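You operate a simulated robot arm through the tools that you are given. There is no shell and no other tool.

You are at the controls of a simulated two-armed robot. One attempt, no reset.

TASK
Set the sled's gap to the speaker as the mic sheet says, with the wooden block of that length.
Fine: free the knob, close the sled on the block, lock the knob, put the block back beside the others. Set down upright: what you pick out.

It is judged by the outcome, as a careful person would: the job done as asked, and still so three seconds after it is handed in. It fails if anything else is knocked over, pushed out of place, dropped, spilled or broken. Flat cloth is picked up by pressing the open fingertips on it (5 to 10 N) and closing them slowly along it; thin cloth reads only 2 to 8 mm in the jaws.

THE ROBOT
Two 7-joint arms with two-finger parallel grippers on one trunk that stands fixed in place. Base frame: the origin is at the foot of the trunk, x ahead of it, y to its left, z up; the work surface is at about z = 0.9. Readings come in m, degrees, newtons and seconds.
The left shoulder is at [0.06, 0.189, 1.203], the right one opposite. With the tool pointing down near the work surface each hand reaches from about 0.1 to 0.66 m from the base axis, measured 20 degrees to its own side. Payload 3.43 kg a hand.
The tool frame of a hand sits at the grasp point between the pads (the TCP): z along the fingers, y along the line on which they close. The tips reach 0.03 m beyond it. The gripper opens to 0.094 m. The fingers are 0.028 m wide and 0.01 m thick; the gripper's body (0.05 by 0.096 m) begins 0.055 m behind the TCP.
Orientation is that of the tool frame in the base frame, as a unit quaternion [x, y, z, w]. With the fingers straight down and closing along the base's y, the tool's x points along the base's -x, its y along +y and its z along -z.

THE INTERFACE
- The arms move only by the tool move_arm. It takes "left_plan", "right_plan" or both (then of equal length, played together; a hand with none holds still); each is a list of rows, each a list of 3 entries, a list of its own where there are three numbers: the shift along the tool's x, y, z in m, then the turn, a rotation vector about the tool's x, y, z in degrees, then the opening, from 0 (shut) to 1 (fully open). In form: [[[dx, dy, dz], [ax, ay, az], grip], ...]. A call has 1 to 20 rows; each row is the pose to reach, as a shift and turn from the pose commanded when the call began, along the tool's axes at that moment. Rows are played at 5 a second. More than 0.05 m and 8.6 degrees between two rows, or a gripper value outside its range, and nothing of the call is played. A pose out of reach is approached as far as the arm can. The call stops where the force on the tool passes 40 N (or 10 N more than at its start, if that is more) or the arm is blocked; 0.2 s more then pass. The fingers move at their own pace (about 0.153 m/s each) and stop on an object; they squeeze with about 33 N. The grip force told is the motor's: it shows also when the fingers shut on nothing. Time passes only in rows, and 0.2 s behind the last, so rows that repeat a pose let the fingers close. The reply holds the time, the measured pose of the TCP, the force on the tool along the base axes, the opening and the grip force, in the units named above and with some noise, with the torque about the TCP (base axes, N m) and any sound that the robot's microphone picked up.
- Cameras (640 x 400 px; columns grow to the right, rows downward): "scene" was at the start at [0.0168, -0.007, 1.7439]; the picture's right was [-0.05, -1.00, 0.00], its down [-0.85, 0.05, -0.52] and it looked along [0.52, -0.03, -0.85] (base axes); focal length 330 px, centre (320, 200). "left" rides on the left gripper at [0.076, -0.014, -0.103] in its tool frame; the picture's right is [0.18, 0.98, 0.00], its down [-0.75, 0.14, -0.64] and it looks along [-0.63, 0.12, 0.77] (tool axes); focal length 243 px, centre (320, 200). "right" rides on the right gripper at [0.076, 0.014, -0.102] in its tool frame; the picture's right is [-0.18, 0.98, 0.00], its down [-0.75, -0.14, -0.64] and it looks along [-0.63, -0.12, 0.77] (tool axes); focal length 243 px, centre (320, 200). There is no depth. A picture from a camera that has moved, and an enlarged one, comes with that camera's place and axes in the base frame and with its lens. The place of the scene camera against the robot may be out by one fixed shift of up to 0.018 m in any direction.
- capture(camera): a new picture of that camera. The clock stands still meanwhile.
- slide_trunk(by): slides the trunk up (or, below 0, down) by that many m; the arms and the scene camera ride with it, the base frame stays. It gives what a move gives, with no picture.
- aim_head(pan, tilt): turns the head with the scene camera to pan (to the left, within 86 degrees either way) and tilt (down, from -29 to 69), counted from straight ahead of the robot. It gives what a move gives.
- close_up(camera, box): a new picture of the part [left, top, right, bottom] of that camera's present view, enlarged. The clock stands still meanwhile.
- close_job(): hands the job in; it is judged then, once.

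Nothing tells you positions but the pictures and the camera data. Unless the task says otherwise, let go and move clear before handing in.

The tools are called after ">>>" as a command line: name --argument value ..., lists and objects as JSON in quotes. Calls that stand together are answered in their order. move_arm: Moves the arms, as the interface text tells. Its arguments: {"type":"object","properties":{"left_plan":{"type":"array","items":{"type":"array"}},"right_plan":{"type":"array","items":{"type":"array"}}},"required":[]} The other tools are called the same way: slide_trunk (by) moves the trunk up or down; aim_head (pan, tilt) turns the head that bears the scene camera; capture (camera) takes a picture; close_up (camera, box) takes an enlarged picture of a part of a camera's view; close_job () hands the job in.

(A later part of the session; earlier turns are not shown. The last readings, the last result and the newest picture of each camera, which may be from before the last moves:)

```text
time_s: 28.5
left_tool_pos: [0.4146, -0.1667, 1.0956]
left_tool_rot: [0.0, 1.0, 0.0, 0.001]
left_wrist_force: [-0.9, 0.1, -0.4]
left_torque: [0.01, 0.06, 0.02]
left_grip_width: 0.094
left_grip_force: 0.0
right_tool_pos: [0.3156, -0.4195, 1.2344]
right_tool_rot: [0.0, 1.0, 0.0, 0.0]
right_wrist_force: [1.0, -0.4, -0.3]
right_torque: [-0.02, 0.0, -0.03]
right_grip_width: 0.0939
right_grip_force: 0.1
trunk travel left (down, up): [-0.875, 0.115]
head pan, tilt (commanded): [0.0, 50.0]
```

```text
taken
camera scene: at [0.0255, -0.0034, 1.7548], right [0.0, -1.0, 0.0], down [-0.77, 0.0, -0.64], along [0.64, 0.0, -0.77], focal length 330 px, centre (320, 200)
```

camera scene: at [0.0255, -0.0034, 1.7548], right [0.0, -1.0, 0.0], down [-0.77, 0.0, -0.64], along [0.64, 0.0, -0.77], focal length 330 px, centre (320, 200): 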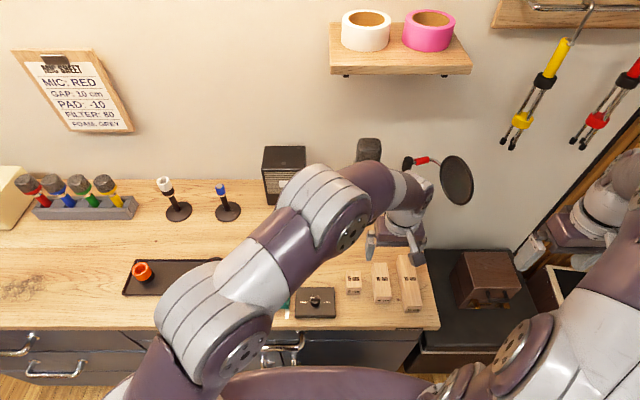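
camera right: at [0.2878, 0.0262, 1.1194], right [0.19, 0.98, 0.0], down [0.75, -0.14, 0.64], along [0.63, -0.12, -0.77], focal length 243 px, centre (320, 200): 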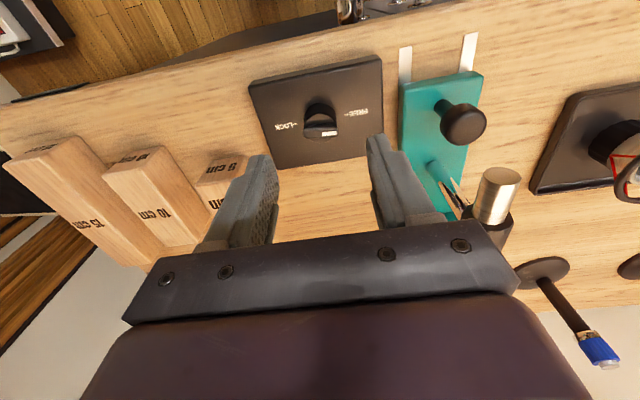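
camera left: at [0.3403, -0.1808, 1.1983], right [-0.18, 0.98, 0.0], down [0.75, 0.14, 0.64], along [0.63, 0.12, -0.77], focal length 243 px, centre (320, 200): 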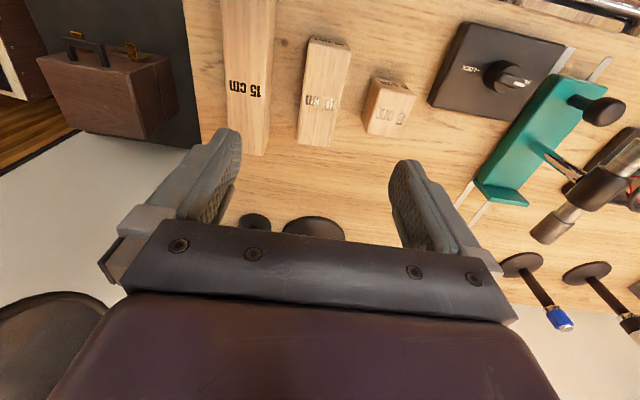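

>>> close_up --camera "left" --box '[200, 0, 440, 170]'

>>> close_up --camera "scene" --box '[330, 245, 440, 320]'

>>> close_up --camera "scene" --box '[340, 140, 460, 300]'

```text
2.35 times, centred on (320, 85) of left
camera zoom: at [0.3403, -0.1808, 1.1983], right [-0.18, 0.98, 0.0], down [0.75, 0.14, 0.64], along [0.63, 0.12, -0.77], focal length 571 px, centre (320, 471)
```

zoom: 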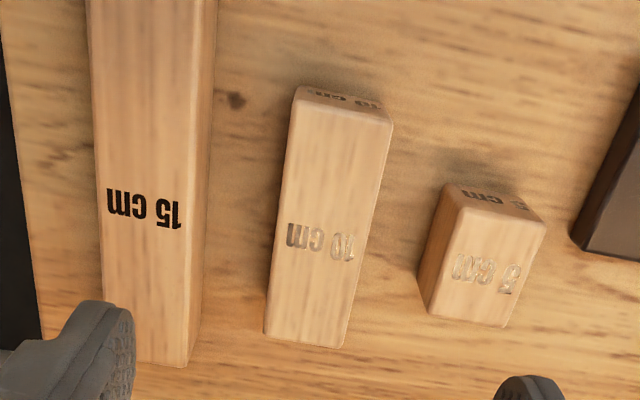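

```text
5.33 times, centred on (385, 282) of scene
camera zoom: at [0.0255, -0.0034, 1.7548], right [0.0, -1.0, 0.0], down [-0.77, 0.0, -0.64], along [0.64, 0.0, -0.77], focal length 1758 px, centre (-27, -240)
```

zoom: 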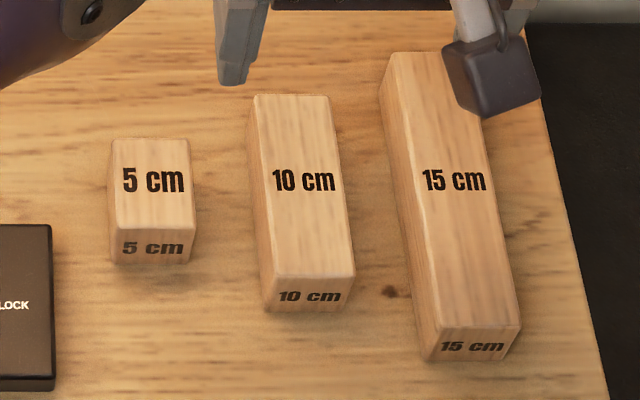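

```text
2.50 times, centred on (400, 220) of scene
camera zoom: at [0.0255, -0.0034, 1.7548], right [0.0, -1.0, 0.0], down [-0.77, 0.0, -0.64], along [0.64, 0.0, -0.77], focal length 824 px, centre (120, 150)
```

zoom: 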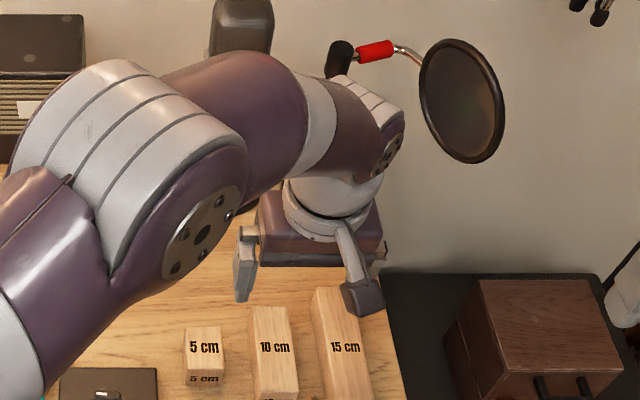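

The 10 cm block lies straight along x, centred near (0.4225, -0.164), top near z 0.938, with about 3 cm of space to each neighbour. I'll narrow the fingers, tilt the hand 18° forward (needed later for reach at the speaker) and come down above it.

>>> move_arm --left_plan '[[[-0.008, 0.0025, 0.02], [0, -6, 0], 0.6], [[-0.008, 0.0025, 0.04], [0, -12, 0], 0.6], [[-0.008, 0.0025, 0.06], [0, -18, 0], 0.6], [[-0.008, 0.0025, 0.08], [0, -18, 0], 0.6], [[-0.008, 0.0025, 0.09], [0, -18, 0], 0.6], [[-0.008, 0.0025, 0.09], [0, -18, 0], 0.6]]'

>>> capture --camera "left"

>>> close_up --camera "scene" --box '[320, 215, 440, 320]'

```text
time_s: 29.9
left_tool_pos: [0.4232, -0.1655, 1.0023]
left_tool_rot: [0.001, 0.987, -0.001, 0.158]
left_wrist_force: [-0.4, 0.2, 0.4]
left_torque: [-0.02, 0.01, 0.01]
left_grip_width: 0.0564
left_grip_force: 0.1
right_tool_pos: [0.3154, -0.4188, 1.234]
right_tool_rot: [0.0, 1.0, 0.0, 0.0]
right_wrist_force: [-1.0, 0.0, 0.0]
right_torque: [0.03, -0.05, 0.02]
right_grip_width: 0.0942
right_grip_force: 0.1
trunk travel left (down, up): [-0.875, 0.115]
head pan, tilt (commanded): [0.0, 50.0]
```

```text
taken
camera left: at [0.3202, -0.1793, 1.0774], right [-0.17, 0.98, -0.06], down [0.52, 0.14, 0.84], along [0.84, 0.12, -0.53], focal length 243 px, centre (320, 200)
```

left: 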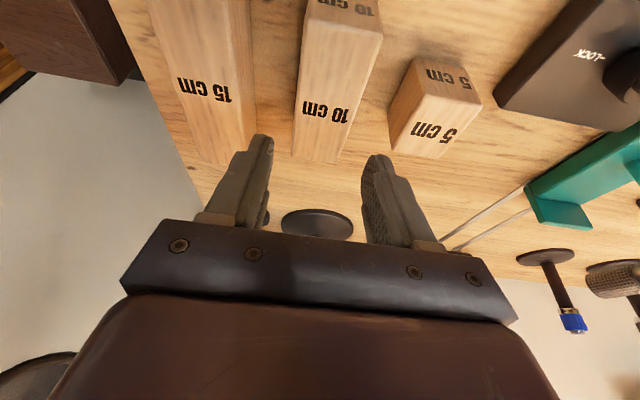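

```text
3.81 times, centred on (380, 268) of scene
camera zoom: at [0.0252, -0.0034, 1.7548], right [0.0, -1.0, 0.0], down [-0.77, 0.0, -0.64], along [0.64, 0.0, -0.77], focal length 1256 px, centre (91, -57)
```

zoom: 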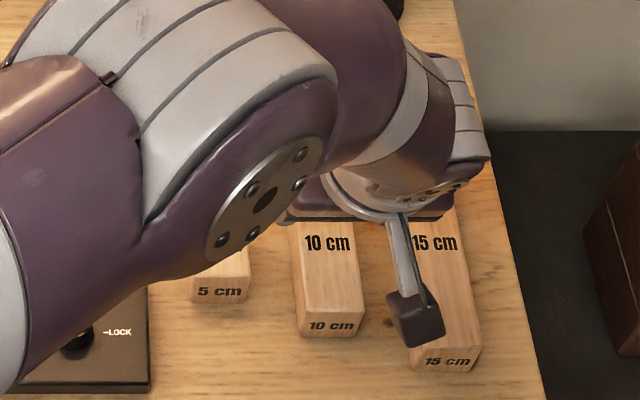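

The fingers straddle the block with space on both sides. I'll go straight down 6 cm and close on it.

>>> move_arm --left_plan '[[[0.0077, 0.001, 0.0238], [0, 0, 0], 0.6], [[0.0139, 0.001, 0.0428], [0, 0, 0], 0.6], [[0.0185, 0.001, 0.0571], [0, 0, 0], 0.6], [[0.0185, 0.001, 0.0571], [0, 0, 0], 0.6]]'

>>> capture --camera "left"

```text
time_s: 30.9
left_tool_pos: [0.4235, -0.1632, 0.9423]
left_tool_rot: [0.0, 0.988, -0.001, 0.157]
left_wrist_force: [-0.4, -0.3, 0.3]
left_torque: [0.0, 0.0, -0.05]
left_grip_width: 0.0563
left_grip_force: 0.1
right_tool_pos: [0.3159, -0.4202, 1.2349]
right_tool_rot: [0.0, 1.0, 0.001, 0.001]
right_wrist_force: [-0.4, 0.5, -0.3]
right_torque: [-0.01, 0.01, -0.02]
right_grip_width: 0.0941
right_grip_force: 0.0
trunk travel left (down, up): [-0.875, 0.115]
head pan, tilt (commanded): [0.0, 50.0]
```

```text
taken
camera left: at [0.3217, -0.1767, 1.0173], right [-0.17, 0.98, -0.06], down [0.52, 0.14, 0.84], along [0.84, 0.12, -0.53], focal length 243 px, centre (320, 200)
```

left: 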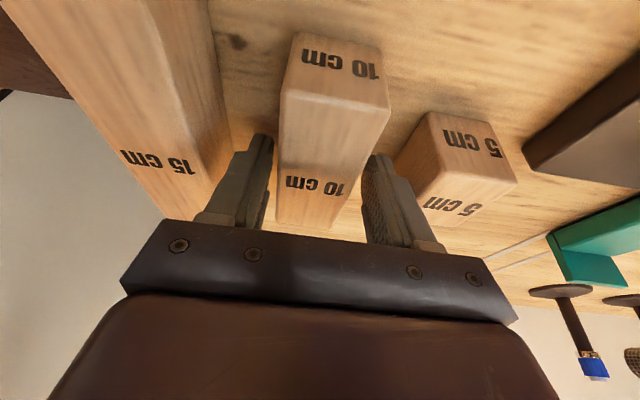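

The block is centred between the fingers. I'll close on it and lift it straight up a little.

>>> move_arm --left_plan '[[[0, 0, 0], [0, 0, 0], 0.35], [[0, 0, 0], [0, 0, 0], 0.2], [[0, 0, 0], [0, 0, 0], 0.0], [[0, 0, 0], [0, 0, 0], 0.0], [[-0.0062, 0, -0.019], [0, 0, 0], 0.0], [[-0.0124, 0, -0.038], [0, 0, 0], 0.0], [[-0.0124, 0, -0.038], [0, 0, 0], 0.0]]'

>>> capture --camera "left"

>>> capture --camera "scene"

```text
time_s: 32.5
left_tool_pos: [0.4263, -0.1613, 0.9839]
left_tool_rot: [0.001, 0.988, 0.0, 0.156]
left_wrist_force: [0.0, 0.9, 0.5]
left_torque: [-0.01, -0.04, 0.03]
left_grip_width: 0.0
left_grip_force: 33.3
right_tool_pos: [0.3158, -0.4195, 1.2344]
right_tool_rot: [0.0, 1.0, 0.0, 0.001]
right_wrist_force: [-0.9, 0.3, -0.3]
right_torque: [0.01, 0.0, 0.02]
right_grip_width: 0.0938
right_grip_force: 0.2
trunk travel left (down, up): [-0.875, 0.115]
head pan, tilt (commanded): [0.0, 50.0]
```

```text
taken
camera left: at [0.3235, -0.1766, 1.0582], right [-0.17, 0.98, -0.06], down [0.52, 0.14, 0.84], along [0.84, 0.12, -0.53], focal length 243 px, centre (320, 200)
```

left: 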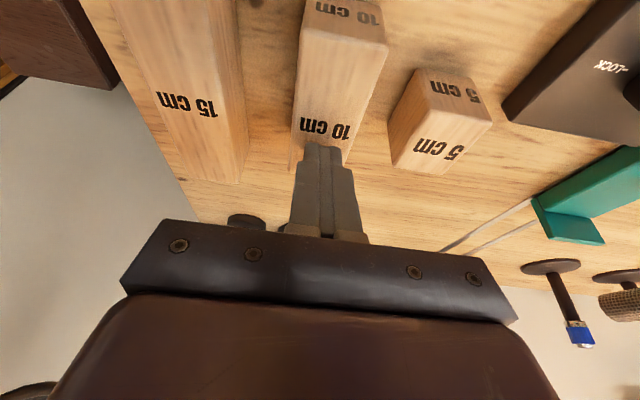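

```text
taken
camera scene: at [0.0261, -0.0038, 1.7548], right [0.0, -1.0, 0.0], down [-0.77, 0.0, -0.64], along [0.64, 0.0, -0.77], focal length 330 px, centre (320, 200)
```

scene: 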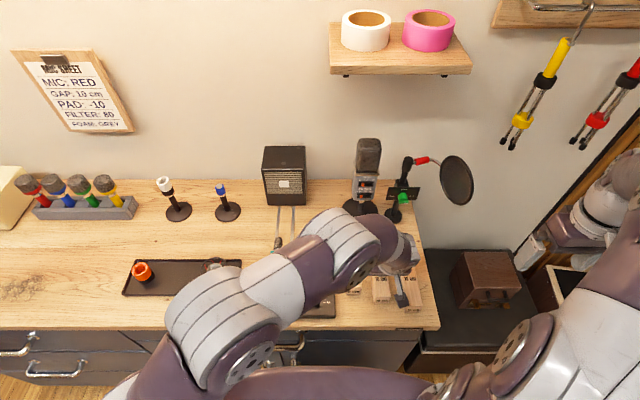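

The fingers closed on nothing, and the block appears to be still on the bench. I'll open, rise and look closely at where the block stands before trying again.

>>> move_arm --left_plan '[[[-0.0062, 0, -0.019], [0, 0, 0], 0.0], [[-0.0124, 0, -0.038], [0, 0, 0], 0.3], [[-0.0185, 0, -0.057], [0, 0, 0], 0.6], [[-0.0185, 0, -0.057], [0, 0, 0], 0.6]]'

>>> capture --camera "left"

>>> close_up --camera "left" --box '[200, 0, 440, 190]'

>>> close_up --camera "scene" --box '[320, 215, 440, 320]'

```text
time_s: 33.5
left_tool_pos: [0.4243, -0.1613, 1.0426]
left_tool_rot: [0.0, 0.988, -0.001, 0.157]
left_wrist_force: [0.4, 0.4, 0.1]
left_torque: [0.01, 0.01, 0.0]
left_grip_width: 0.0567
left_grip_force: 0.1
right_tool_pos: [0.3158, -0.4203, 1.2343]
right_tool_rot: [-0.001, 1.0, 0.0, 0.0]
right_wrist_force: [0.8, -0.2, 0.1]
right_torque: [0.02, -0.05, -0.02]
right_grip_width: 0.094
right_grip_force: 0.0
trunk travel left (down, up): [-0.875, 0.115]
head pan, tilt (commanded): [0.0, 50.0]
```

```text
taken
camera left: at [0.3222, -0.1762, 1.1167], right [-0.17, 0.98, -0.06], down [0.52, 0.14, 0.84], along [0.84, 0.12, -0.53], focal length 243 px, centre (320, 200)
```

left: 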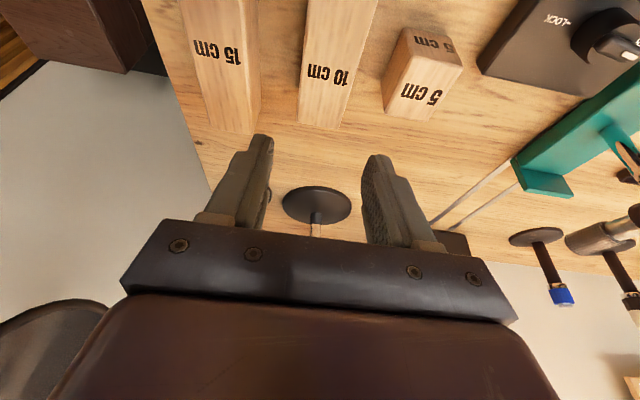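

```text
2.11 times, centred on (320, 95) of left
camera zoom: at [0.3222, -0.1762, 1.1167], right [-0.17, 0.98, -0.06], down [0.52, 0.14, 0.84], along [0.84, 0.12, -0.53], focal length 511 px, centre (320, 421)
```

zoom: 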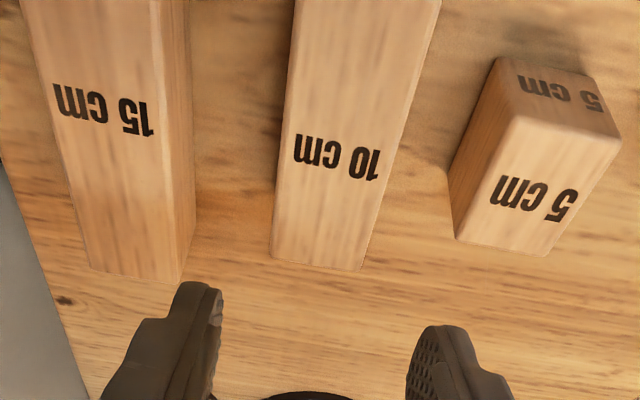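

```text
3.81 times, centred on (380, 268) of scene
camera zoom: at [0.0257, -0.0035, 1.7548], right [0.0, -1.0, 0.0], down [-0.77, 0.0, -0.64], along [0.64, 0.0, -0.77], focal length 1256 px, centre (91, -57)
```

zoom: 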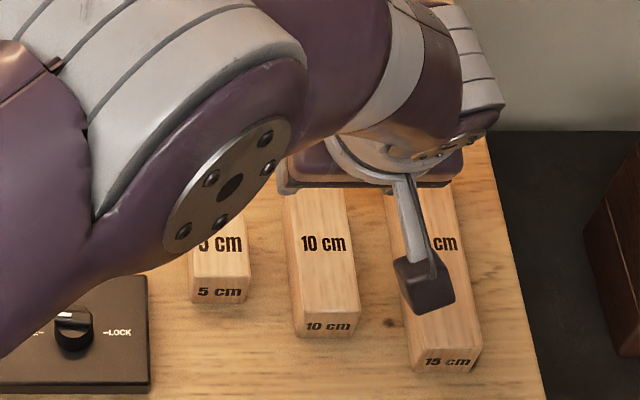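

The block stands where it was, basically undisturbed, with its top near z 0.945. I'll come down again slightly lower and close without lifting, to read what the fingers hold.

>>> move_arm --left_plan '[[[0.0093, 0.001, 0.0285], [0, 0, 0], 0.6], [[0.0186, 0.001, 0.0571], [0, 0, 0], 0.6], [[0.0269, 0.001, 0.0828], [0, 0, 0], 0.6], [[0.0318, 0.001, 0.098], [0, 0, 0], 0.6], [[0.0318, 0.001, 0.098], [0, 0, 0], 0.6]]'

>>> move_arm --left_plan '[[[0, 0, 0], [0, 0, 0], 0.45], [[0, 0, 0], [0, 0, 0], 0.38]]'

>>> capture --camera "left"

```text
time_s: 34.7
left_tool_pos: [0.4259, -0.1606, 0.941]
left_tool_rot: [0.001, 0.987, -0.001, 0.158]
left_wrist_force: [0.4, -0.3, 0.1]
left_torque: [0.01, -0.03, 0.03]
left_grip_width: 0.0564
left_grip_force: 0.1
right_tool_pos: [0.3159, -0.4194, 1.2347]
right_tool_rot: [0.0, 1.0, 0.0, 0.001]
right_wrist_force: [-0.2, 0.5, -0.1]
right_torque: [0.02, 0.02, -0.01]
right_grip_width: 0.0939
right_grip_force: 0.1
trunk travel left (down, up): [-0.875, 0.115]
head pan, tilt (commanded): [0.0, 50.0]
```

```text
time_s: 35.3
left_tool_pos: [0.4256, -0.1606, 0.9393]
left_tool_rot: [0.0, 0.988, -0.001, 0.157]
left_wrist_force: [0.2, -0.1, 0.5]
left_torque: [0.02, -0.05, 0.02]
left_grip_width: 0.0438
left_grip_force: 32.6
right_tool_pos: [0.3163, -0.42, 1.2331]
right_tool_rot: [0.0, 1.0, 0.0, 0.0]
right_wrist_force: [-0.2, -0.2, 0.3]
right_torque: [-0.01, 0.02, 0.01]
right_grip_width: 0.0942
right_grip_force: 0.0
trunk travel left (down, up): [-0.875, 0.115]
head pan, tilt (commanded): [0.0, 50.0]
```

```text
taken
camera left: at [0.323, -0.1751, 1.0145], right [-0.17, 0.98, -0.06], down [0.52, 0.14, 0.84], along [0.84, 0.12, -0.53], focal length 243 px, centre (320, 200)
```

left: 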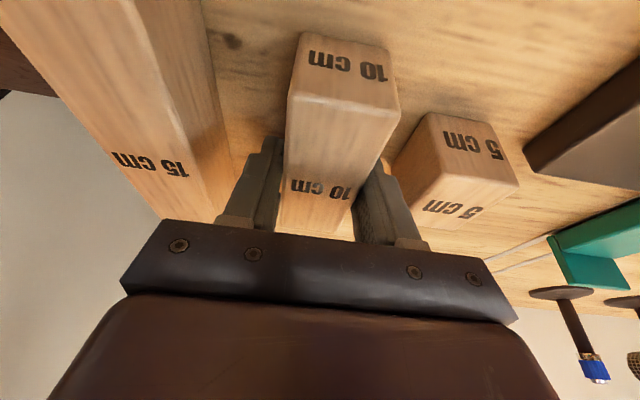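

Now the fingers hold the block (width 44 mm, 33 N). I'll lift very slowly by a few millimetres and check that it stays in the grip.

>>> move_arm --left_plan '[[[0, 0, 0], [0, 0, 0], 0.3], [[-0.0006, 0, -0.0019], [0, 0, 0], 0.3], [[-0.0012, 0, -0.0038], [0, 0, 0], 0.3], [[-0.0019, 0, -0.0057], [0, 0, 0], 0.3], [[-0.0025, 0, -0.0076], [0, 0, 0], 0.3]]'

>>> capture --camera "left"

```text
time_s: 36.5
left_tool_pos: [0.4253, -0.1614, 0.9487]
left_tool_rot: [0.0, 0.988, 0.0, 0.157]
left_wrist_force: [-0.1, 0.6, -1.3]
left_torque: [-0.03, 0.01, 0.03]
left_grip_width: 0.0439
left_grip_force: 32.8
right_tool_pos: [0.3165, -0.4199, 1.2349]
right_tool_rot: [0.0, 1.0, 0.001, 0.0]
right_wrist_force: [-0.7, 0.8, -0.8]
right_torque: [-0.01, -0.01, -0.01]
right_grip_width: 0.0941
right_grip_force: 0.1
trunk travel left (down, up): [-0.875, 0.115]
head pan, tilt (commanded): [0.0, 50.0]
```

```text
taken
camera left: at [0.3232, -0.1763, 1.0228], right [-0.17, 0.98, -0.06], down [0.52, 0.14, 0.84], along [0.84, 0.12, -0.53], focal length 243 px, centre (320, 200)
```

left: 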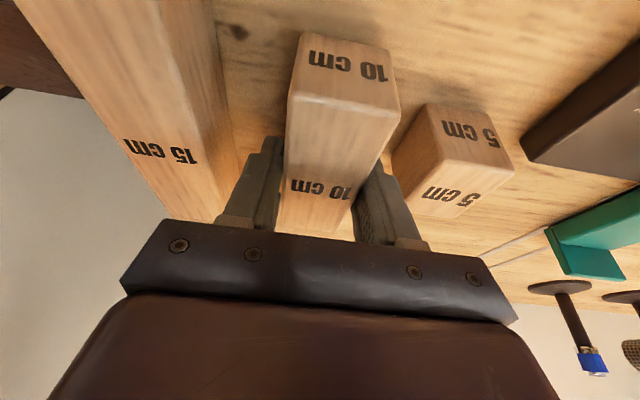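

The block comes up with the hand this time. I'll lift it slowly to a safe height, keeping the same grip, and check it.

>>> move_arm --left_plan '[[[-0.0031, 0, -0.0095], [0, 0, 0], 0.3], [[-0.0077, 0, -0.0238], [0, 0, 0], 0.3], [[-0.0139, 0, -0.0428], [0, 0, 0], 0.3], [[-0.0201, 0, -0.0618], [0, 0, 0], 0.3], [[-0.0263, 0, -0.0808], [0, 0, 0], 0.3], [[-0.0325, 0, -0.0998], [0, 0, 0], 0.3], [[-0.0387, 0, -0.1189], [0, 0, 0], 0.3], [[-0.0433, 0, -0.1332], [0, 0, 0], 0.3], [[-0.0464, 0, -0.1427], [0, 0, 0], 0.3], [[-0.0464, 0, -0.1427], [0, 0, 0], 0.3]]'

>>> capture --camera "left"

>>> capture --camera "scene"

```text
time_s: 38.7
left_tool_pos: [0.4241, -0.1631, 1.0968]
left_tool_rot: [0.0, 0.987, -0.002, 0.158]
left_wrist_force: [0.0, 0.5, -1.1]
left_torque: [-0.02, -0.01, 0.06]
left_grip_width: 0.0438
left_grip_force: 32.9
right_tool_pos: [0.316, -0.4194, 1.2346]
right_tool_rot: [-0.001, 1.0, -0.001, 0.0]
right_wrist_force: [-0.6, -0.6, 0.4]
right_torque: [0.01, -0.01, 0.01]
right_grip_width: 0.0941
right_grip_force: 0.1
trunk travel left (down, up): [-0.875, 0.115]
head pan, tilt (commanded): [0.0, 50.0]
```

```text
taken
camera left: at [0.3227, -0.1768, 1.1715], right [-0.17, 0.98, -0.06], down [0.52, 0.14, 0.84], along [0.84, 0.12, -0.53], focal length 243 px, centre (320, 200)
```

left: 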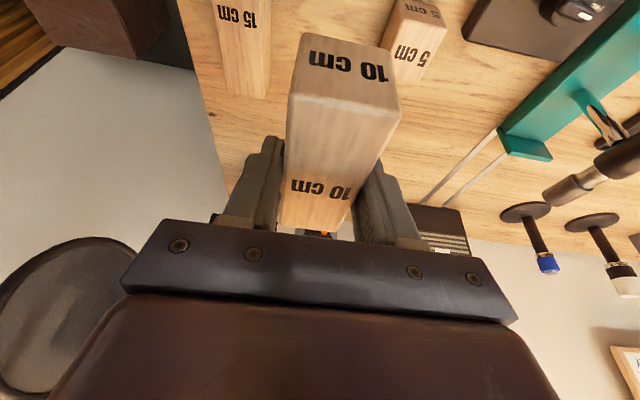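

```text
taken
camera scene: at [0.0258, -0.0036, 1.7548], right [0.0, -1.0, 0.0], down [-0.77, 0.0, -0.64], along [0.64, 0.0, -0.77], focal length 330 px, centre (320, 200)
```

scene: 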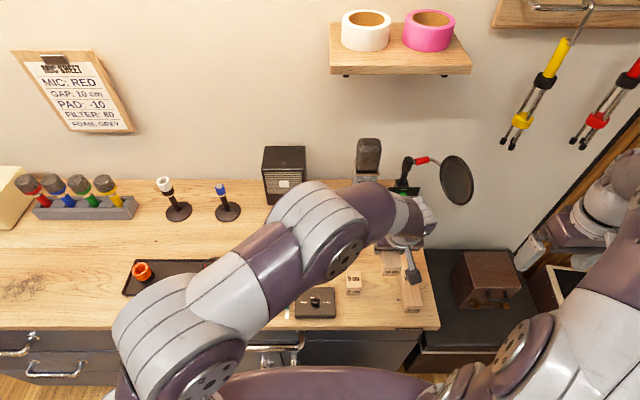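

The block is held firmly and level (about 1 N). I'll carry it left above the sled's mic and toward the speaker, staying clear of the tall mic.

>>> move_arm --left_plan '[[[0, 0.02, 0], [0, 0, 0], 0.3], [[0, 0.05, 0], [0, 0, 0], 0.3], [[0, 0.085, 0], [0, 0, 0], 0.3], [[0, 0.12, 0], [0, 0, 0], 0.3], [[0, 0.15, 0], [0, 0, 0], 0.3], [[-0.0095, 0.18, 0.0031], [0, 0, 0], 0.3], [[-0.0285, 0.21, 0.0093], [0, 0, 0], 0.3], [[-0.0571, 0.235, 0.0185], [0, 0, 0], 0.3], [[-0.0856, 0.246, 0.0278], [0, 0, 0], 0.3], [[-0.111, 0.246, 0.0466], [0, 0, 0], 0.3], [[-0.1334, 0.246, 0.0749], [0, 0, 0], 0.3], [[-0.1334, 0.246, 0.0749], [0, 0, 0], 0.3]]'

>>> capture --camera "left"

>>> capture --camera "scene"

```text
time_s: 41.3
left_tool_pos: [0.5729, 0.0837, 1.0706]
left_tool_rot: [0.0, 0.988, -0.002, 0.157]
left_wrist_force: [0.7, -0.2, -0.3]
left_torque: [0.02, -0.01, 0.02]
left_grip_width: 0.0439
left_grip_force: 32.9
right_tool_pos: [0.3155, -0.4201, 1.2353]
right_tool_rot: [0.001, 1.0, 0.0, 0.0]
right_wrist_force: [0.1, -0.7, 0.3]
right_torque: [0.03, 0.01, -0.02]
right_grip_width: 0.094
right_grip_force: 0.1
trunk travel left (down, up): [-0.875, 0.115]
head pan, tilt (commanded): [0.0, 50.0]
```

```text
taken
camera left: at [0.4701, 0.069, 1.1443], right [-0.17, 0.98, -0.06], down [0.52, 0.14, 0.84], along [0.84, 0.12, -0.53], focal length 243 px, centre (320, 200)
```

left: 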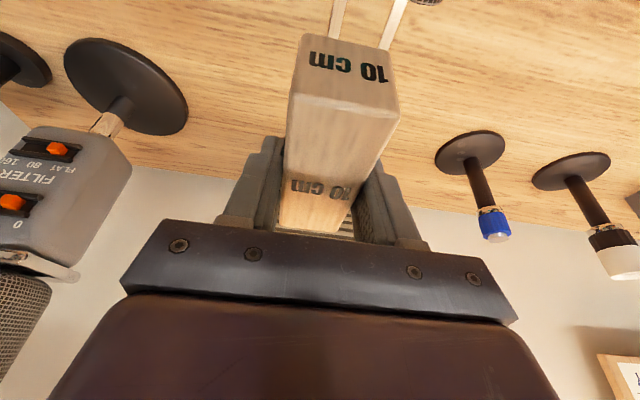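

```text
taken
camera scene: at [0.0247, -0.0034, 1.7548], right [0.0, -1.0, 0.0], down [-0.77, 0.0, -0.64], along [0.64, 0.0, -0.77], focal length 330 px, centre (320, 200)
```

scene: 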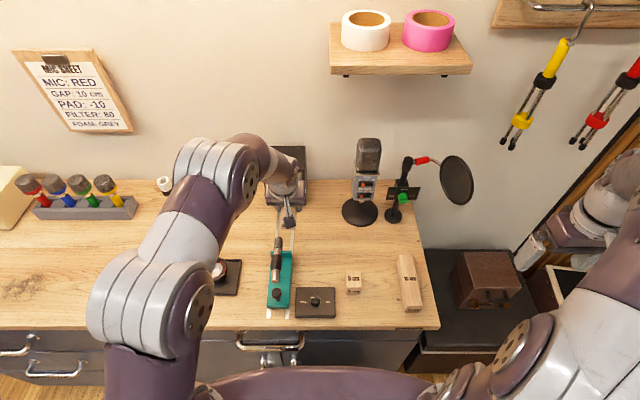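

The block is above the gap between bumper and speaker. I'll now lower it forward to about 1 cm short of the speaker and 2 cm above the bench.

>>> move_arm --left_plan '[[[-0.0075, 0, 0.0256], [0, 0, 0], 0.3], [[-0.0149, 0, 0.0511], [0, 0, 0], 0.3], [[-0.0224, 0, 0.0767], [0, 0, 0], 0.3], [[-0.0298, 0, 0.1022], [0, 0, 0], 0.3], [[-0.0373, 0, 0.1278], [0, 0, 0], 0.3], [[-0.0373, 0, 0.1278], [0, 0, 0], 0.3]]'

>>> capture --camera "left"

>>> close_up --camera "scene" --box '[230, 130, 350, 320]'

```text
time_s: 42.7
left_tool_pos: [0.6491, 0.084, 0.9609]
left_tool_rot: [0.0, 0.988, -0.001, 0.158]
left_wrist_force: [0.0, 0.7, -1.0]
left_torque: [-0.02, 0.01, -0.01]
left_grip_width: 0.0439
left_grip_force: 32.9
right_tool_pos: [0.3144, -0.4196, 1.2353]
right_tool_rot: [0.0, 1.0, 0.0, -0.001]
right_wrist_force: [-0.7, -0.1, -0.3]
right_torque: [-0.01, -0.01, -0.01]
right_grip_width: 0.094
right_grip_force: 0.1
trunk travel left (down, up): [-0.875, 0.115]
head pan, tilt (commanded): [0.0, 50.0]
```

```text
taken
camera left: at [0.5472, 0.0707, 1.0351], right [-0.17, 0.98, -0.06], down [0.52, 0.14, 0.84], along [0.84, 0.12, -0.53], focal length 243 px, centre (320, 200)
```

left: 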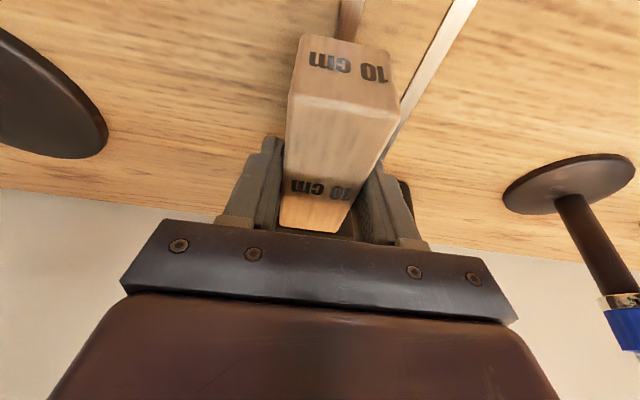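

```text
2.11 times, centred on (290, 225) of scene
camera zoom: at [0.0251, -0.0035, 1.7548], right [0.0, -1.0, 0.0], down [-0.77, 0.0, -0.64], along [0.64, 0.0, -0.77], focal length 694 px, centre (383, 147)
```

zoom: 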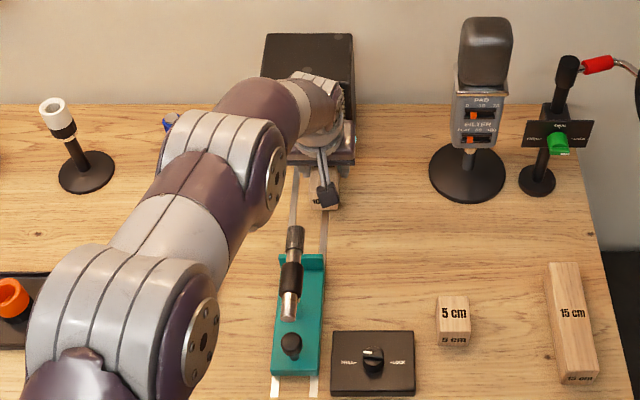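

Reach is fine here. I'll lower until just off the bench, then creep forward to touch the speaker lightly.

>>> move_arm --left_plan '[[[0.0031, 0, 0.0095], [0, 0, 0], 0.3], [[0.0056, 0, 0.0171], [0, 0, 0], 0.3], [[0.0056, 0, 0.0171], [0, 0, 0], 0.3]]'

>>> move_arm --left_plan '[[[-0.0019, 0, 0.0006], [0, 0, 0], 0.3], [[-0.0038, 0, 0.0012], [0, 0, 0], 0.3], [[-0.0038, 0, 0.0012], [0, 0, 0], 0.3]]'

>>> capture --camera "left"

```text
time_s: 43.5
left_tool_pos: [0.6478, 0.0846, 0.9419]
left_tool_rot: [0.0, 0.988, -0.001, 0.157]
left_wrist_force: [-0.1, 0.7, -1.3]
left_torque: [0.02, 0.02, -0.03]
left_grip_width: 0.0438
left_grip_force: 32.9
right_tool_pos: [0.3166, -0.4191, 1.2339]
right_tool_rot: [0.0, 1.0, 0.0, 0.0]
right_wrist_force: [0.4, -0.1, 0.2]
right_torque: [0.03, -0.01, 0.02]
right_grip_width: 0.0942
right_grip_force: 0.1
trunk travel left (down, up): [-0.875, 0.115]
head pan, tilt (commanded): [0.0, 50.0]
```

```text
time_s: 44.3
left_tool_pos: [0.6543, 0.0849, 0.943]
left_tool_rot: [0.0, 0.988, -0.001, 0.156]
left_wrist_force: [-1.3, 0.6, -0.8]
left_torque: [0.02, -0.01, -0.04]
left_grip_width: 0.0438
left_grip_force: 33.0
right_tool_pos: [0.3163, -0.4199, 1.2357]
right_tool_rot: [0.0, 1.0, 0.0, 0.0]
right_wrist_force: [0.8, 0.8, 0.4]
right_torque: [0.0, -0.01, 0.01]
right_grip_width: 0.0937
right_grip_force: 0.0
trunk travel left (down, up): [-0.875, 0.115]
head pan, tilt (commanded): [0.0, 50.0]
```

```text
taken
camera left: at [0.5516, 0.07, 1.0158], right [-0.17, 0.98, -0.06], down [0.52, 0.14, 0.84], along [0.84, 0.12, -0.53], focal length 243 px, centre (320, 200)
```

left: 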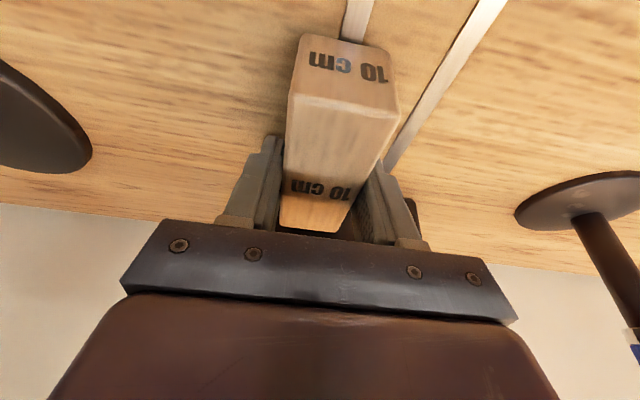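

>>> move_arm --left_plan '[[[-0.001, 0, 0.0003], [0, 0, 0], 0.3], [[-0.0019, 0, 0.0006], [0, 0, 0], 0.3], [[-0.0019, 0, 0.0006], [0, 0, 0], 0.3]]'

>>> close_up --camera "left" --box '[220, 20, 440, 250]'

```text
time_s: 45.1
left_tool_pos: [0.6554, 0.0846, 0.9428]
left_tool_rot: [0.0, 0.988, -0.001, 0.157]
left_wrist_force: [-1.0, 0.3, -1.1]
left_torque: [0.02, -0.01, 0.01]
left_grip_width: 0.0439
left_grip_force: 33.5
right_tool_pos: [0.3153, -0.4201, 1.2345]
right_tool_rot: [0.0, 1.0, 0.0, 0.0]
right_wrist_force: [0.1, 0.3, -0.1]
right_torque: [0.0, -0.01, -0.01]
right_grip_width: 0.0942
right_grip_force: 0.1
trunk travel left (down, up): [-0.875, 0.115]
head pan, tilt (commanded): [0.0, 50.0]
```

```text
1.74 times, centred on (330, 135) of left
camera zoom: at [0.5533, 0.0693, 1.0161], right [-0.17, 0.98, -0.06], down [0.52, 0.14, 0.84], along [0.84, 0.12, -0.53], focal length 422 px, centre (303, 313)
```

zoom: 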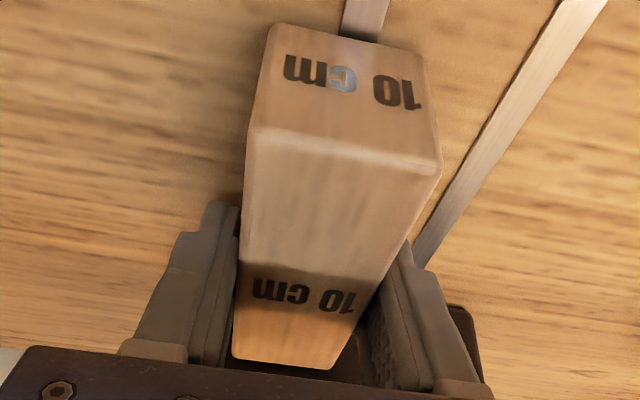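

Still no firm contact, so it's within a few millimetres of the speaker, which is fine since the sled will seat it. I'll set it down now with small steps.

>>> move_arm --left_plan '[[[0.0003, 0, 0.001], [0, 0, 0], 0.3], [[0.0006, 0, 0.0019], [0, 0, 0], 0.3], [[0.0006, 0, 0.0019], [0, 0, 0], 0.3]]'

```text
time_s: 45.9
left_tool_pos: [0.6553, 0.0846, 0.9396]
left_tool_rot: [0.0, 0.987, 0.0, 0.158]
left_wrist_force: [0.5, -2.5, 7.2]
left_torque: [-0.02, 0.39, 0.06]
left_grip_width: 0.0438
left_grip_force: 33.4
right_tool_pos: [0.3145, -0.4197, 1.2342]
right_tool_rot: [0.0, 1.0, 0.0, 0.0]
right_wrist_force: [0.0, -0.2, -0.2]
right_torque: [0.0, -0.01, 0.03]
right_grip_width: 0.094
right_grip_force: 0.1
trunk travel left (down, up): [-0.875, 0.115]
head pan, tilt (commanded): [0.0, 50.0]
```

The block rests on the bench. I'll open the fingers and rise straight up.

>>> move_arm --left_plan '[[[0, 0, 0], [0, 0, 0], 0.5], [[0, 0, 0], [0, 0, 0], 0.65], [[0, 0, 0], [0, 0, 0], 0.65], [[-0.0062, 0, -0.019], [0, 0, 0], 0.65], [[-0.0124, 0, -0.038], [0, 0, 0], 0.65], [[-0.0216, 0, -0.0666], [0, 0, 0], 0.65], [[-0.0309, 0, -0.0951], [0, 0, 0], 0.65], [[-0.0309, 0, -0.0951], [0, 0, 0], 0.65]]'

>>> capture --camera "left"

>>> close_up --camera "left" --box '[240, 0, 460, 200]'

```text
time_s: 47.7
left_tool_pos: [0.6549, 0.0851, 1.0365]
left_tool_rot: [-0.001, 0.988, -0.001, 0.156]
left_wrist_force: [0.4, 0.4, -1.1]
left_torque: [0.01, -0.01, 0.0]
left_grip_width: 0.0611
left_grip_force: 0.1
right_tool_pos: [0.3152, -0.4186, 1.2351]
right_tool_rot: [0.0, 1.0, 0.001, 0.0]
right_wrist_force: [0.0, 0.2, -0.6]
right_torque: [0.0, 0.0, 0.0]
right_grip_width: 0.0941
right_grip_force: 0.1
trunk travel left (down, up): [-0.875, 0.115]
head pan, tilt (commanded): [0.0, 50.0]
```

```text
taken
camera left: at [0.5523, 0.0696, 1.1113], right [-0.17, 0.98, -0.06], down [0.52, 0.14, 0.84], along [0.84, 0.12, -0.53], focal length 243 px, centre (320, 200)
```

left: 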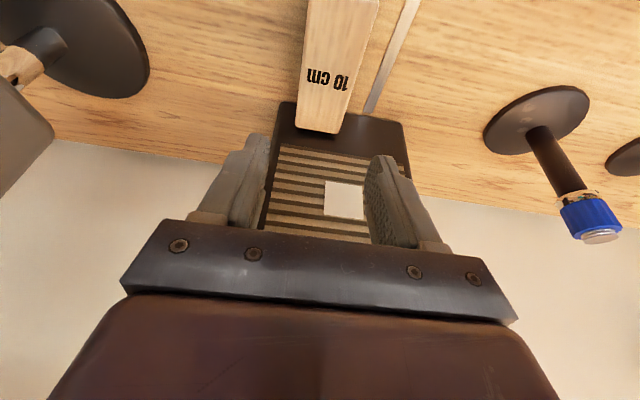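

```text
2.00 times, centred on (350, 100) of left
camera zoom: at [0.5523, 0.0696, 1.1113], right [-0.17, 0.98, -0.06], down [0.52, 0.14, 0.84], along [0.84, 0.12, -0.53], focal length 485 px, centre (260, 400)
```

zoom: 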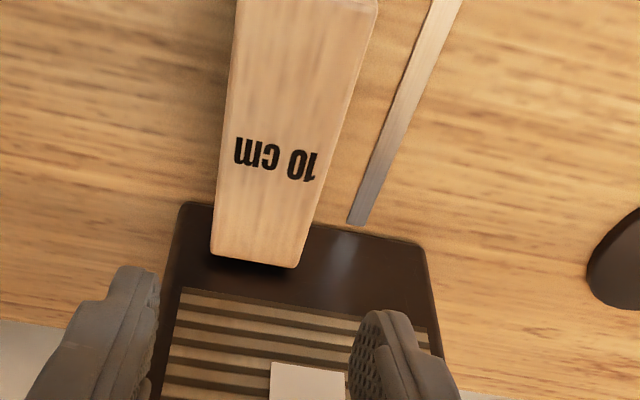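

The block stands square in front of the speaker, overlapping the bumper's right side, with perhaps half a centimetre still to the speaker. I'll bring the left hand back over the sled, make it vertical and close the fingers, ready to push from behind.

>>> move_arm --left_plan '[[[0.0193, 0, -0.0378], [0, 0, 0], 0.65], [[0.0385, 0, -0.0756], [0, 0, 0], 0.65], [[0.0641, 0, -0.1102], [0, 0, 0], 0.65], [[0.0975, 0.004, -0.1368], [0, 0, 0], 0.5], [[0.1355, 0.008, -0.1492], [0, 0, 0], 0.3], [[0.1736, 0.012, -0.1615], [0, 6, 0], 0.0], [[0.2116, 0.016, -0.1739], [0, 12, 0], 0.0], [[0.2496, 0.02, -0.1863], [0, 18, 0], 0.0], [[0.2782, 0.025, -0.1955], [0, 18, 0], 0.0], [[0.2782, 0.025, -0.1955], [0, 18, 0], 0.0]]'

>>> capture --camera "left"

>>> close_up --camera "scene" --box '[230, 130, 350, 320]'

```text
time_s: 49.9
left_tool_pos: [0.3321, 0.1086, 1.1387]
left_tool_rot: [0.001, 1.0, -0.001, 0.0]
left_wrist_force: [-1.1, 0.1, -0.1]
left_torque: [0.01, 0.01, 0.04]
left_grip_width: 0.0
left_grip_force: 33.1
right_tool_pos: [0.3172, -0.4211, 1.2337]
right_tool_rot: [0.0, 1.0, -0.001, 0.0]
right_wrist_force: [0.3, -0.2, -0.1]
right_torque: [0.0, 0.03, -0.02]
right_grip_width: 0.094
right_grip_force: 0.1
trunk travel left (down, up): [-0.875, 0.115]
head pan, tilt (commanded): [0.0, 50.0]
```

```text
taken
camera left: at [0.2576, 0.0941, 1.241], right [-0.18, 0.98, 0.0], down [0.75, 0.14, 0.64], along [0.63, 0.12, -0.77], focal length 243 px, centre (320, 200)
```

left: 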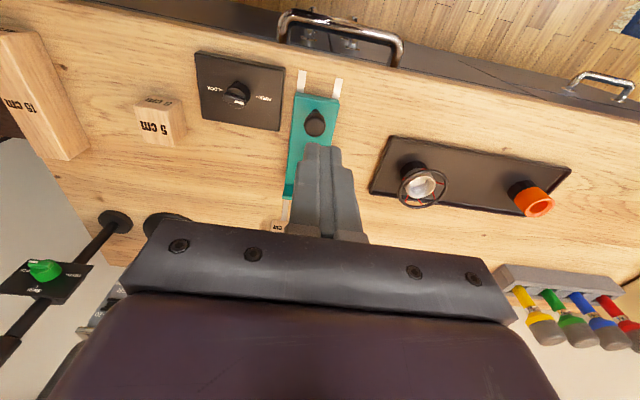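

```text
2.11 times, centred on (290, 225) of scene
camera zoom: at [0.0262, -0.0035, 1.7548], right [0.0, -1.0, 0.0], down [-0.77, 0.0, -0.64], along [0.64, 0.0, -0.77], focal length 694 px, centre (383, 147)
```

zoom: 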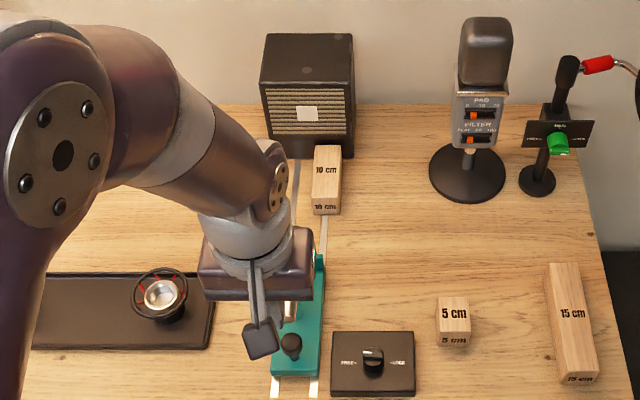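

>>> close_up --camera "left" --box '[240, 60, 400, 180]'

```text
3.33 times, centred on (320, 120) of left
camera zoom: at [0.2576, 0.0941, 1.241], right [-0.18, 0.98, 0.0], down [0.75, 0.14, 0.64], along [0.63, 0.12, -0.77], focal length 809 px, centre (320, 467)
```

zoom: 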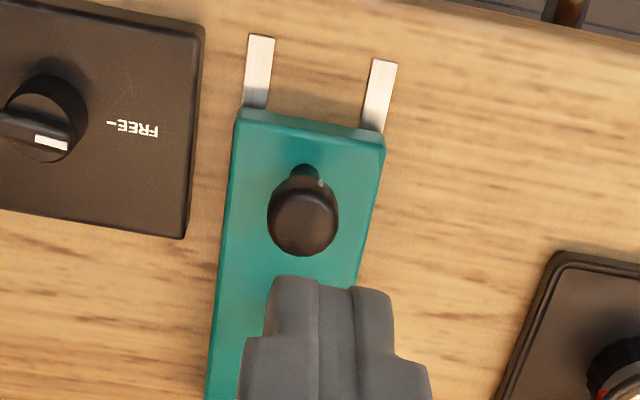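

The sled's rear edge is at x 0.357, centred at y 0.111. I'll lower the closed fingers behind it, tips just below the top of the sled plate.

>>> move_arm --left_plan '[[[0.006, 0.002, 0.04], [0, 0, 0], 0], [[0.006, 0.002, 0.08], [0, 0, 0], 0], [[0.006, 0.002, 0.12], [0, 0, 0], 0], [[0.006, 0.002, 0.16], [0, 0, 0], 0], [[0.006, 0.002, 0.185], [0, 0, 0], 0], [[0.006, 0.002, 0.2005], [0, 0, 0], 0], [[0.006, 0.002, 0.2005], [0, 0, 0], 0]]'

>>> capture --camera "left"

```text
time_s: 51.5
left_tool_pos: [0.322, 0.1113, 0.9372]
left_tool_rot: [0.001, 1.0, 0.0, 0.0]
left_wrist_force: [-1.7, -0.2, -0.4]
left_torque: [-0.02, 0.01, -0.01]
left_grip_width: 0.0001
left_grip_force: 32.5
right_tool_pos: [0.3164, -0.4194, 1.2339]
right_tool_rot: [0.0, 1.0, 0.0, 0.0]
right_wrist_force: [0.4, -0.2, 0.6]
right_torque: [-0.02, 0.01, 0.02]
right_grip_width: 0.0938
right_grip_force: 0.0
trunk travel left (down, up): [-0.875, 0.115]
head pan, tilt (commanded): [0.0, 50.0]
```

```text
taken
camera left: at [0.249, 0.0972, 1.0397], right [-0.18, 0.98, 0.0], down [0.75, 0.14, 0.64], along [0.63, 0.12, -0.77], focal length 243 px, centre (320, 200)
```

left: 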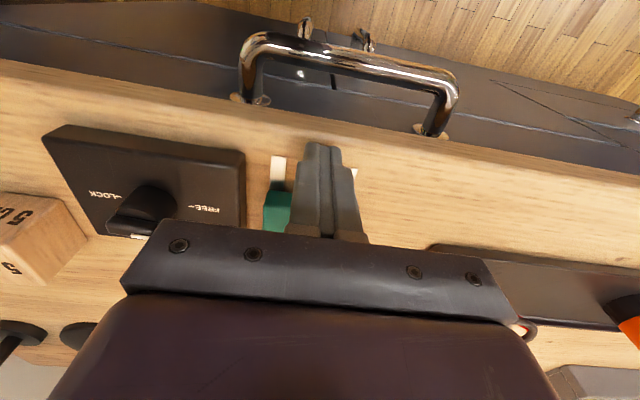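

The fingers are behind the sled. I'll push forward slowly, first 3 cm, and read the force.

>>> move_arm --left_plan '[[[-0.008, 0, 0], [0, 0, 0], 0], [[-0.014, 0, 0], [0, 0, 0], 0], [[-0.019, 0, 0], [0, 0, 0], 0], [[-0.023, 0, 0], [0, 0, 0], 0], [[-0.027, 0, 0], [0, 0, 0], 0], [[-0.031, 0, 0], [0, 0, 0], 0], [[-0.035, 0, 0], [0, 0, 0], 0]]'

>>> capture --camera "left"

>>> close_up --camera "scene" --box '[230, 130, 350, 320]'

```text
time_s: 53.1
left_tool_pos: [0.3607, 0.1107, 0.9372]
left_tool_rot: [0.0, 1.0, 0.0, 0.002]
left_wrist_force: [-0.7, -0.2, 0.7]
left_torque: [0.05, -0.17, -0.01]
left_grip_width: 0.0
left_grip_force: 32.9
right_tool_pos: [0.3148, -0.4195, 1.2351]
right_tool_rot: [0.0, 1.0, 0.0, 0.001]
right_wrist_force: [0.1, 0.1, -0.2]
right_torque: [0.01, 0.0, 0.01]
right_grip_width: 0.0937
right_grip_force: 0.2
trunk travel left (down, up): [-0.875, 0.115]
head pan, tilt (commanded): [0.0, 50.0]
```

```text
taken
camera left: at [0.2856, 0.0956, 1.0407], right [-0.18, 0.98, 0.0], down [0.75, 0.14, 0.64], along [0.63, 0.12, -0.77], focal length 243 px, centre (320, 200)
```

left: 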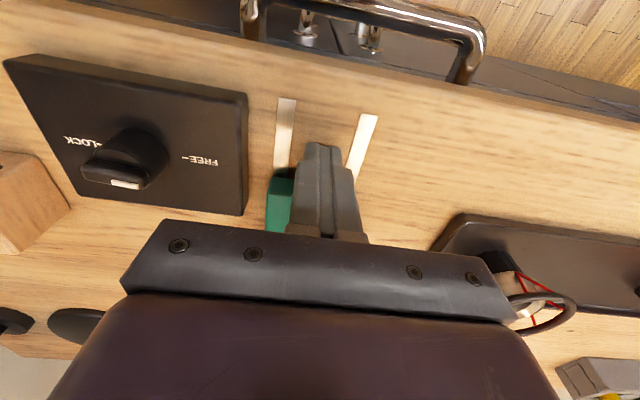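

```text
2.11 times, centred on (290, 225) of scene
camera zoom: at [0.0255, -0.0035, 1.7548], right [0.0, -1.0, 0.0], down [-0.77, 0.0, -0.64], along [0.64, 0.0, -0.77], focal length 694 px, centre (383, 147)
```

zoom: 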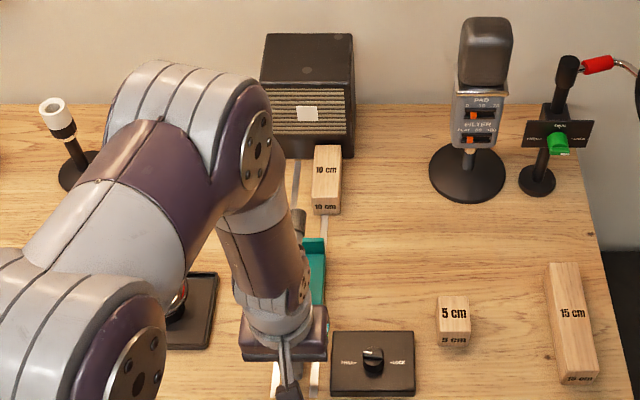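

The sled slides easily (about 1 N). I'll continue about 6 cm, then creep for the contact.

>>> move_arm --left_plan '[[[-0.007, 0, 0], [0, 0, 0], 0], [[-0.014, 0, 0], [0, 0, 0], 0], [[-0.021, 0, 0], [0, 0, 0], 0], [[-0.028, 0, 0], [0, 0, 0], 0], [[-0.035, 0, 0], [0, 0, 0], 0], [[-0.042, 0, 0], [0, 0, 0], 0], [[-0.048, 0, 0], [0, 0, 0], 0], [[-0.054, 0, 0], [0, 0, 0], 0], [[-0.058, 0, 0], [0, 0, 0], 0], [[-0.06, 0, 0], [0, 0, 0], 0]]'

>>> close_up --camera "scene" --box '[260, 170, 340, 260]'

```text
time_s: 55.3
left_tool_pos: [0.4185, 0.1115, 0.9382]
left_tool_rot: [0.0, 1.0, -0.002, 0.001]
left_wrist_force: [-1.4, 0.1, -0.2]
left_torque: [-0.06, -0.06, -0.02]
left_grip_width: 0.0
left_grip_force: 32.9
right_tool_pos: [0.3154, -0.4192, 1.2351]
right_tool_rot: [0.0, 1.0, 0.0, 0.0]
right_wrist_force: [0.3, -0.4, -0.1]
right_torque: [0.0, 0.01, 0.0]
right_grip_width: 0.0941
right_grip_force: 0.1
trunk travel left (down, up): [-0.875, 0.115]
head pan, tilt (commanded): [0.0, 50.0]
```

```text
4.44 times, centred on (300, 215) of scene
camera zoom: at [0.0255, -0.0034, 1.7548], right [0.0, -1.0, 0.0], down [-0.77, 0.0, -0.64], along [0.64, 0.0, -0.77], focal length 1465 px, centre (409, 133)
```

zoom: 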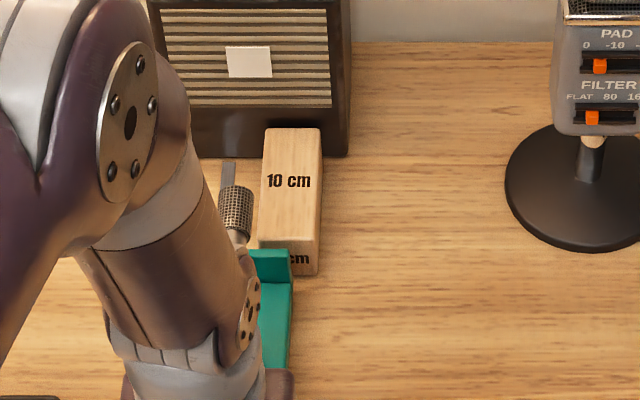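

The bumper is about 1–2 cm from the block. I'll creep in 2 mm steps.

>>> move_arm --left_plan '[[[-0.002, 0, 0], [0, 0, 0], 0], [[-0.004, 0, 0], [0, 0, 0], 0], [[-0.006, 0, 0], [0, 0, 0], 0], [[-0.008, 0, 0], [0, 0, 0], 0], [[-0.01, 0, 0], [0, 0, 0], 0]]'

>>> close_up --camera "scene" --box '[280, 180, 340, 240]'

```text
time_s: 56.5
left_tool_pos: [0.4291, 0.1115, 0.9395]
left_tool_rot: [0.001, 1.0, 0.0, 0.001]
left_wrist_force: [-2.0, -1.5, 0.3]
left_torque: [0.08, -0.16, -0.05]
left_grip_width: 0.0
left_grip_force: 33.2
right_tool_pos: [0.3161, -0.4211, 1.2345]
right_tool_rot: [0.0, 1.0, 0.001, -0.001]
right_wrist_force: [-0.6, 0.1, 0.4]
right_torque: [-0.01, -0.03, 0.02]
right_grip_width: 0.094
right_grip_force: 0.0
trunk travel left (down, up): [-0.875, 0.115]
head pan, tilt (commanded): [0.0, 50.0]
```

```text
6.67 times, centred on (310, 210) of scene
camera zoom: at [0.0253, -0.0038, 1.7548], right [0.0, -1.0, 0.0], down [-0.77, 0.0, -0.64], along [0.64, 0.0, -0.77], focal length 2198 px, centre (387, 133)
```

zoom: 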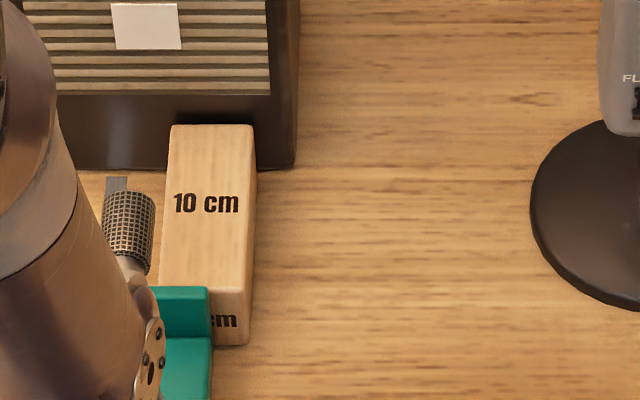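

>>> move_arm --left_plan '[[[-0.0015, 0, 0.001], [0, 0, 0], 0], [[-0.003, 0, 0.0015], [0, 0, 0], 0], [[-0.0045, 0, 0.0015], [0, 0, 0], 0], [[-0.006, 0, 0.0015], [0, 0, 0], 0]]'

>>> close_up --camera "scene" --box '[280, 180, 340, 240]'

```text
time_s: 57.5
left_tool_pos: [0.4358, 0.1106, 0.9376]
left_tool_rot: [0.001, 1.0, 0.0, 0.0]
left_wrist_force: [-7.5, -1.6, 0.6]
left_torque: [0.08, -0.54, -0.03]
left_grip_width: 0.0002
left_grip_force: 33.3
right_tool_pos: [0.3137, -0.4206, 1.2337]
right_tool_rot: [0.0, 1.0, 0.0, 0.001]
right_wrist_force: [0.6, 0.1, 0.2]
right_torque: [0.0, -0.02, -0.02]
right_grip_width: 0.0943
right_grip_force: 0.1
trunk travel left (down, up): [-0.875, 0.115]
head pan, tilt (commanded): [0.0, 50.0]
```

```text
6.67 times, centred on (310, 210) of scene
camera zoom: at [0.0237, -0.0038, 1.7548], right [0.0, -1.0, 0.0], down [-0.77, 0.0, -0.64], along [0.64, 0.0, -0.77], focal length 2198 px, centre (387, 133)
```

zoom: 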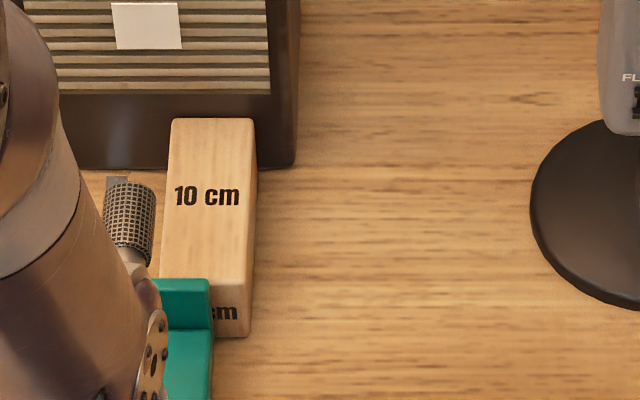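

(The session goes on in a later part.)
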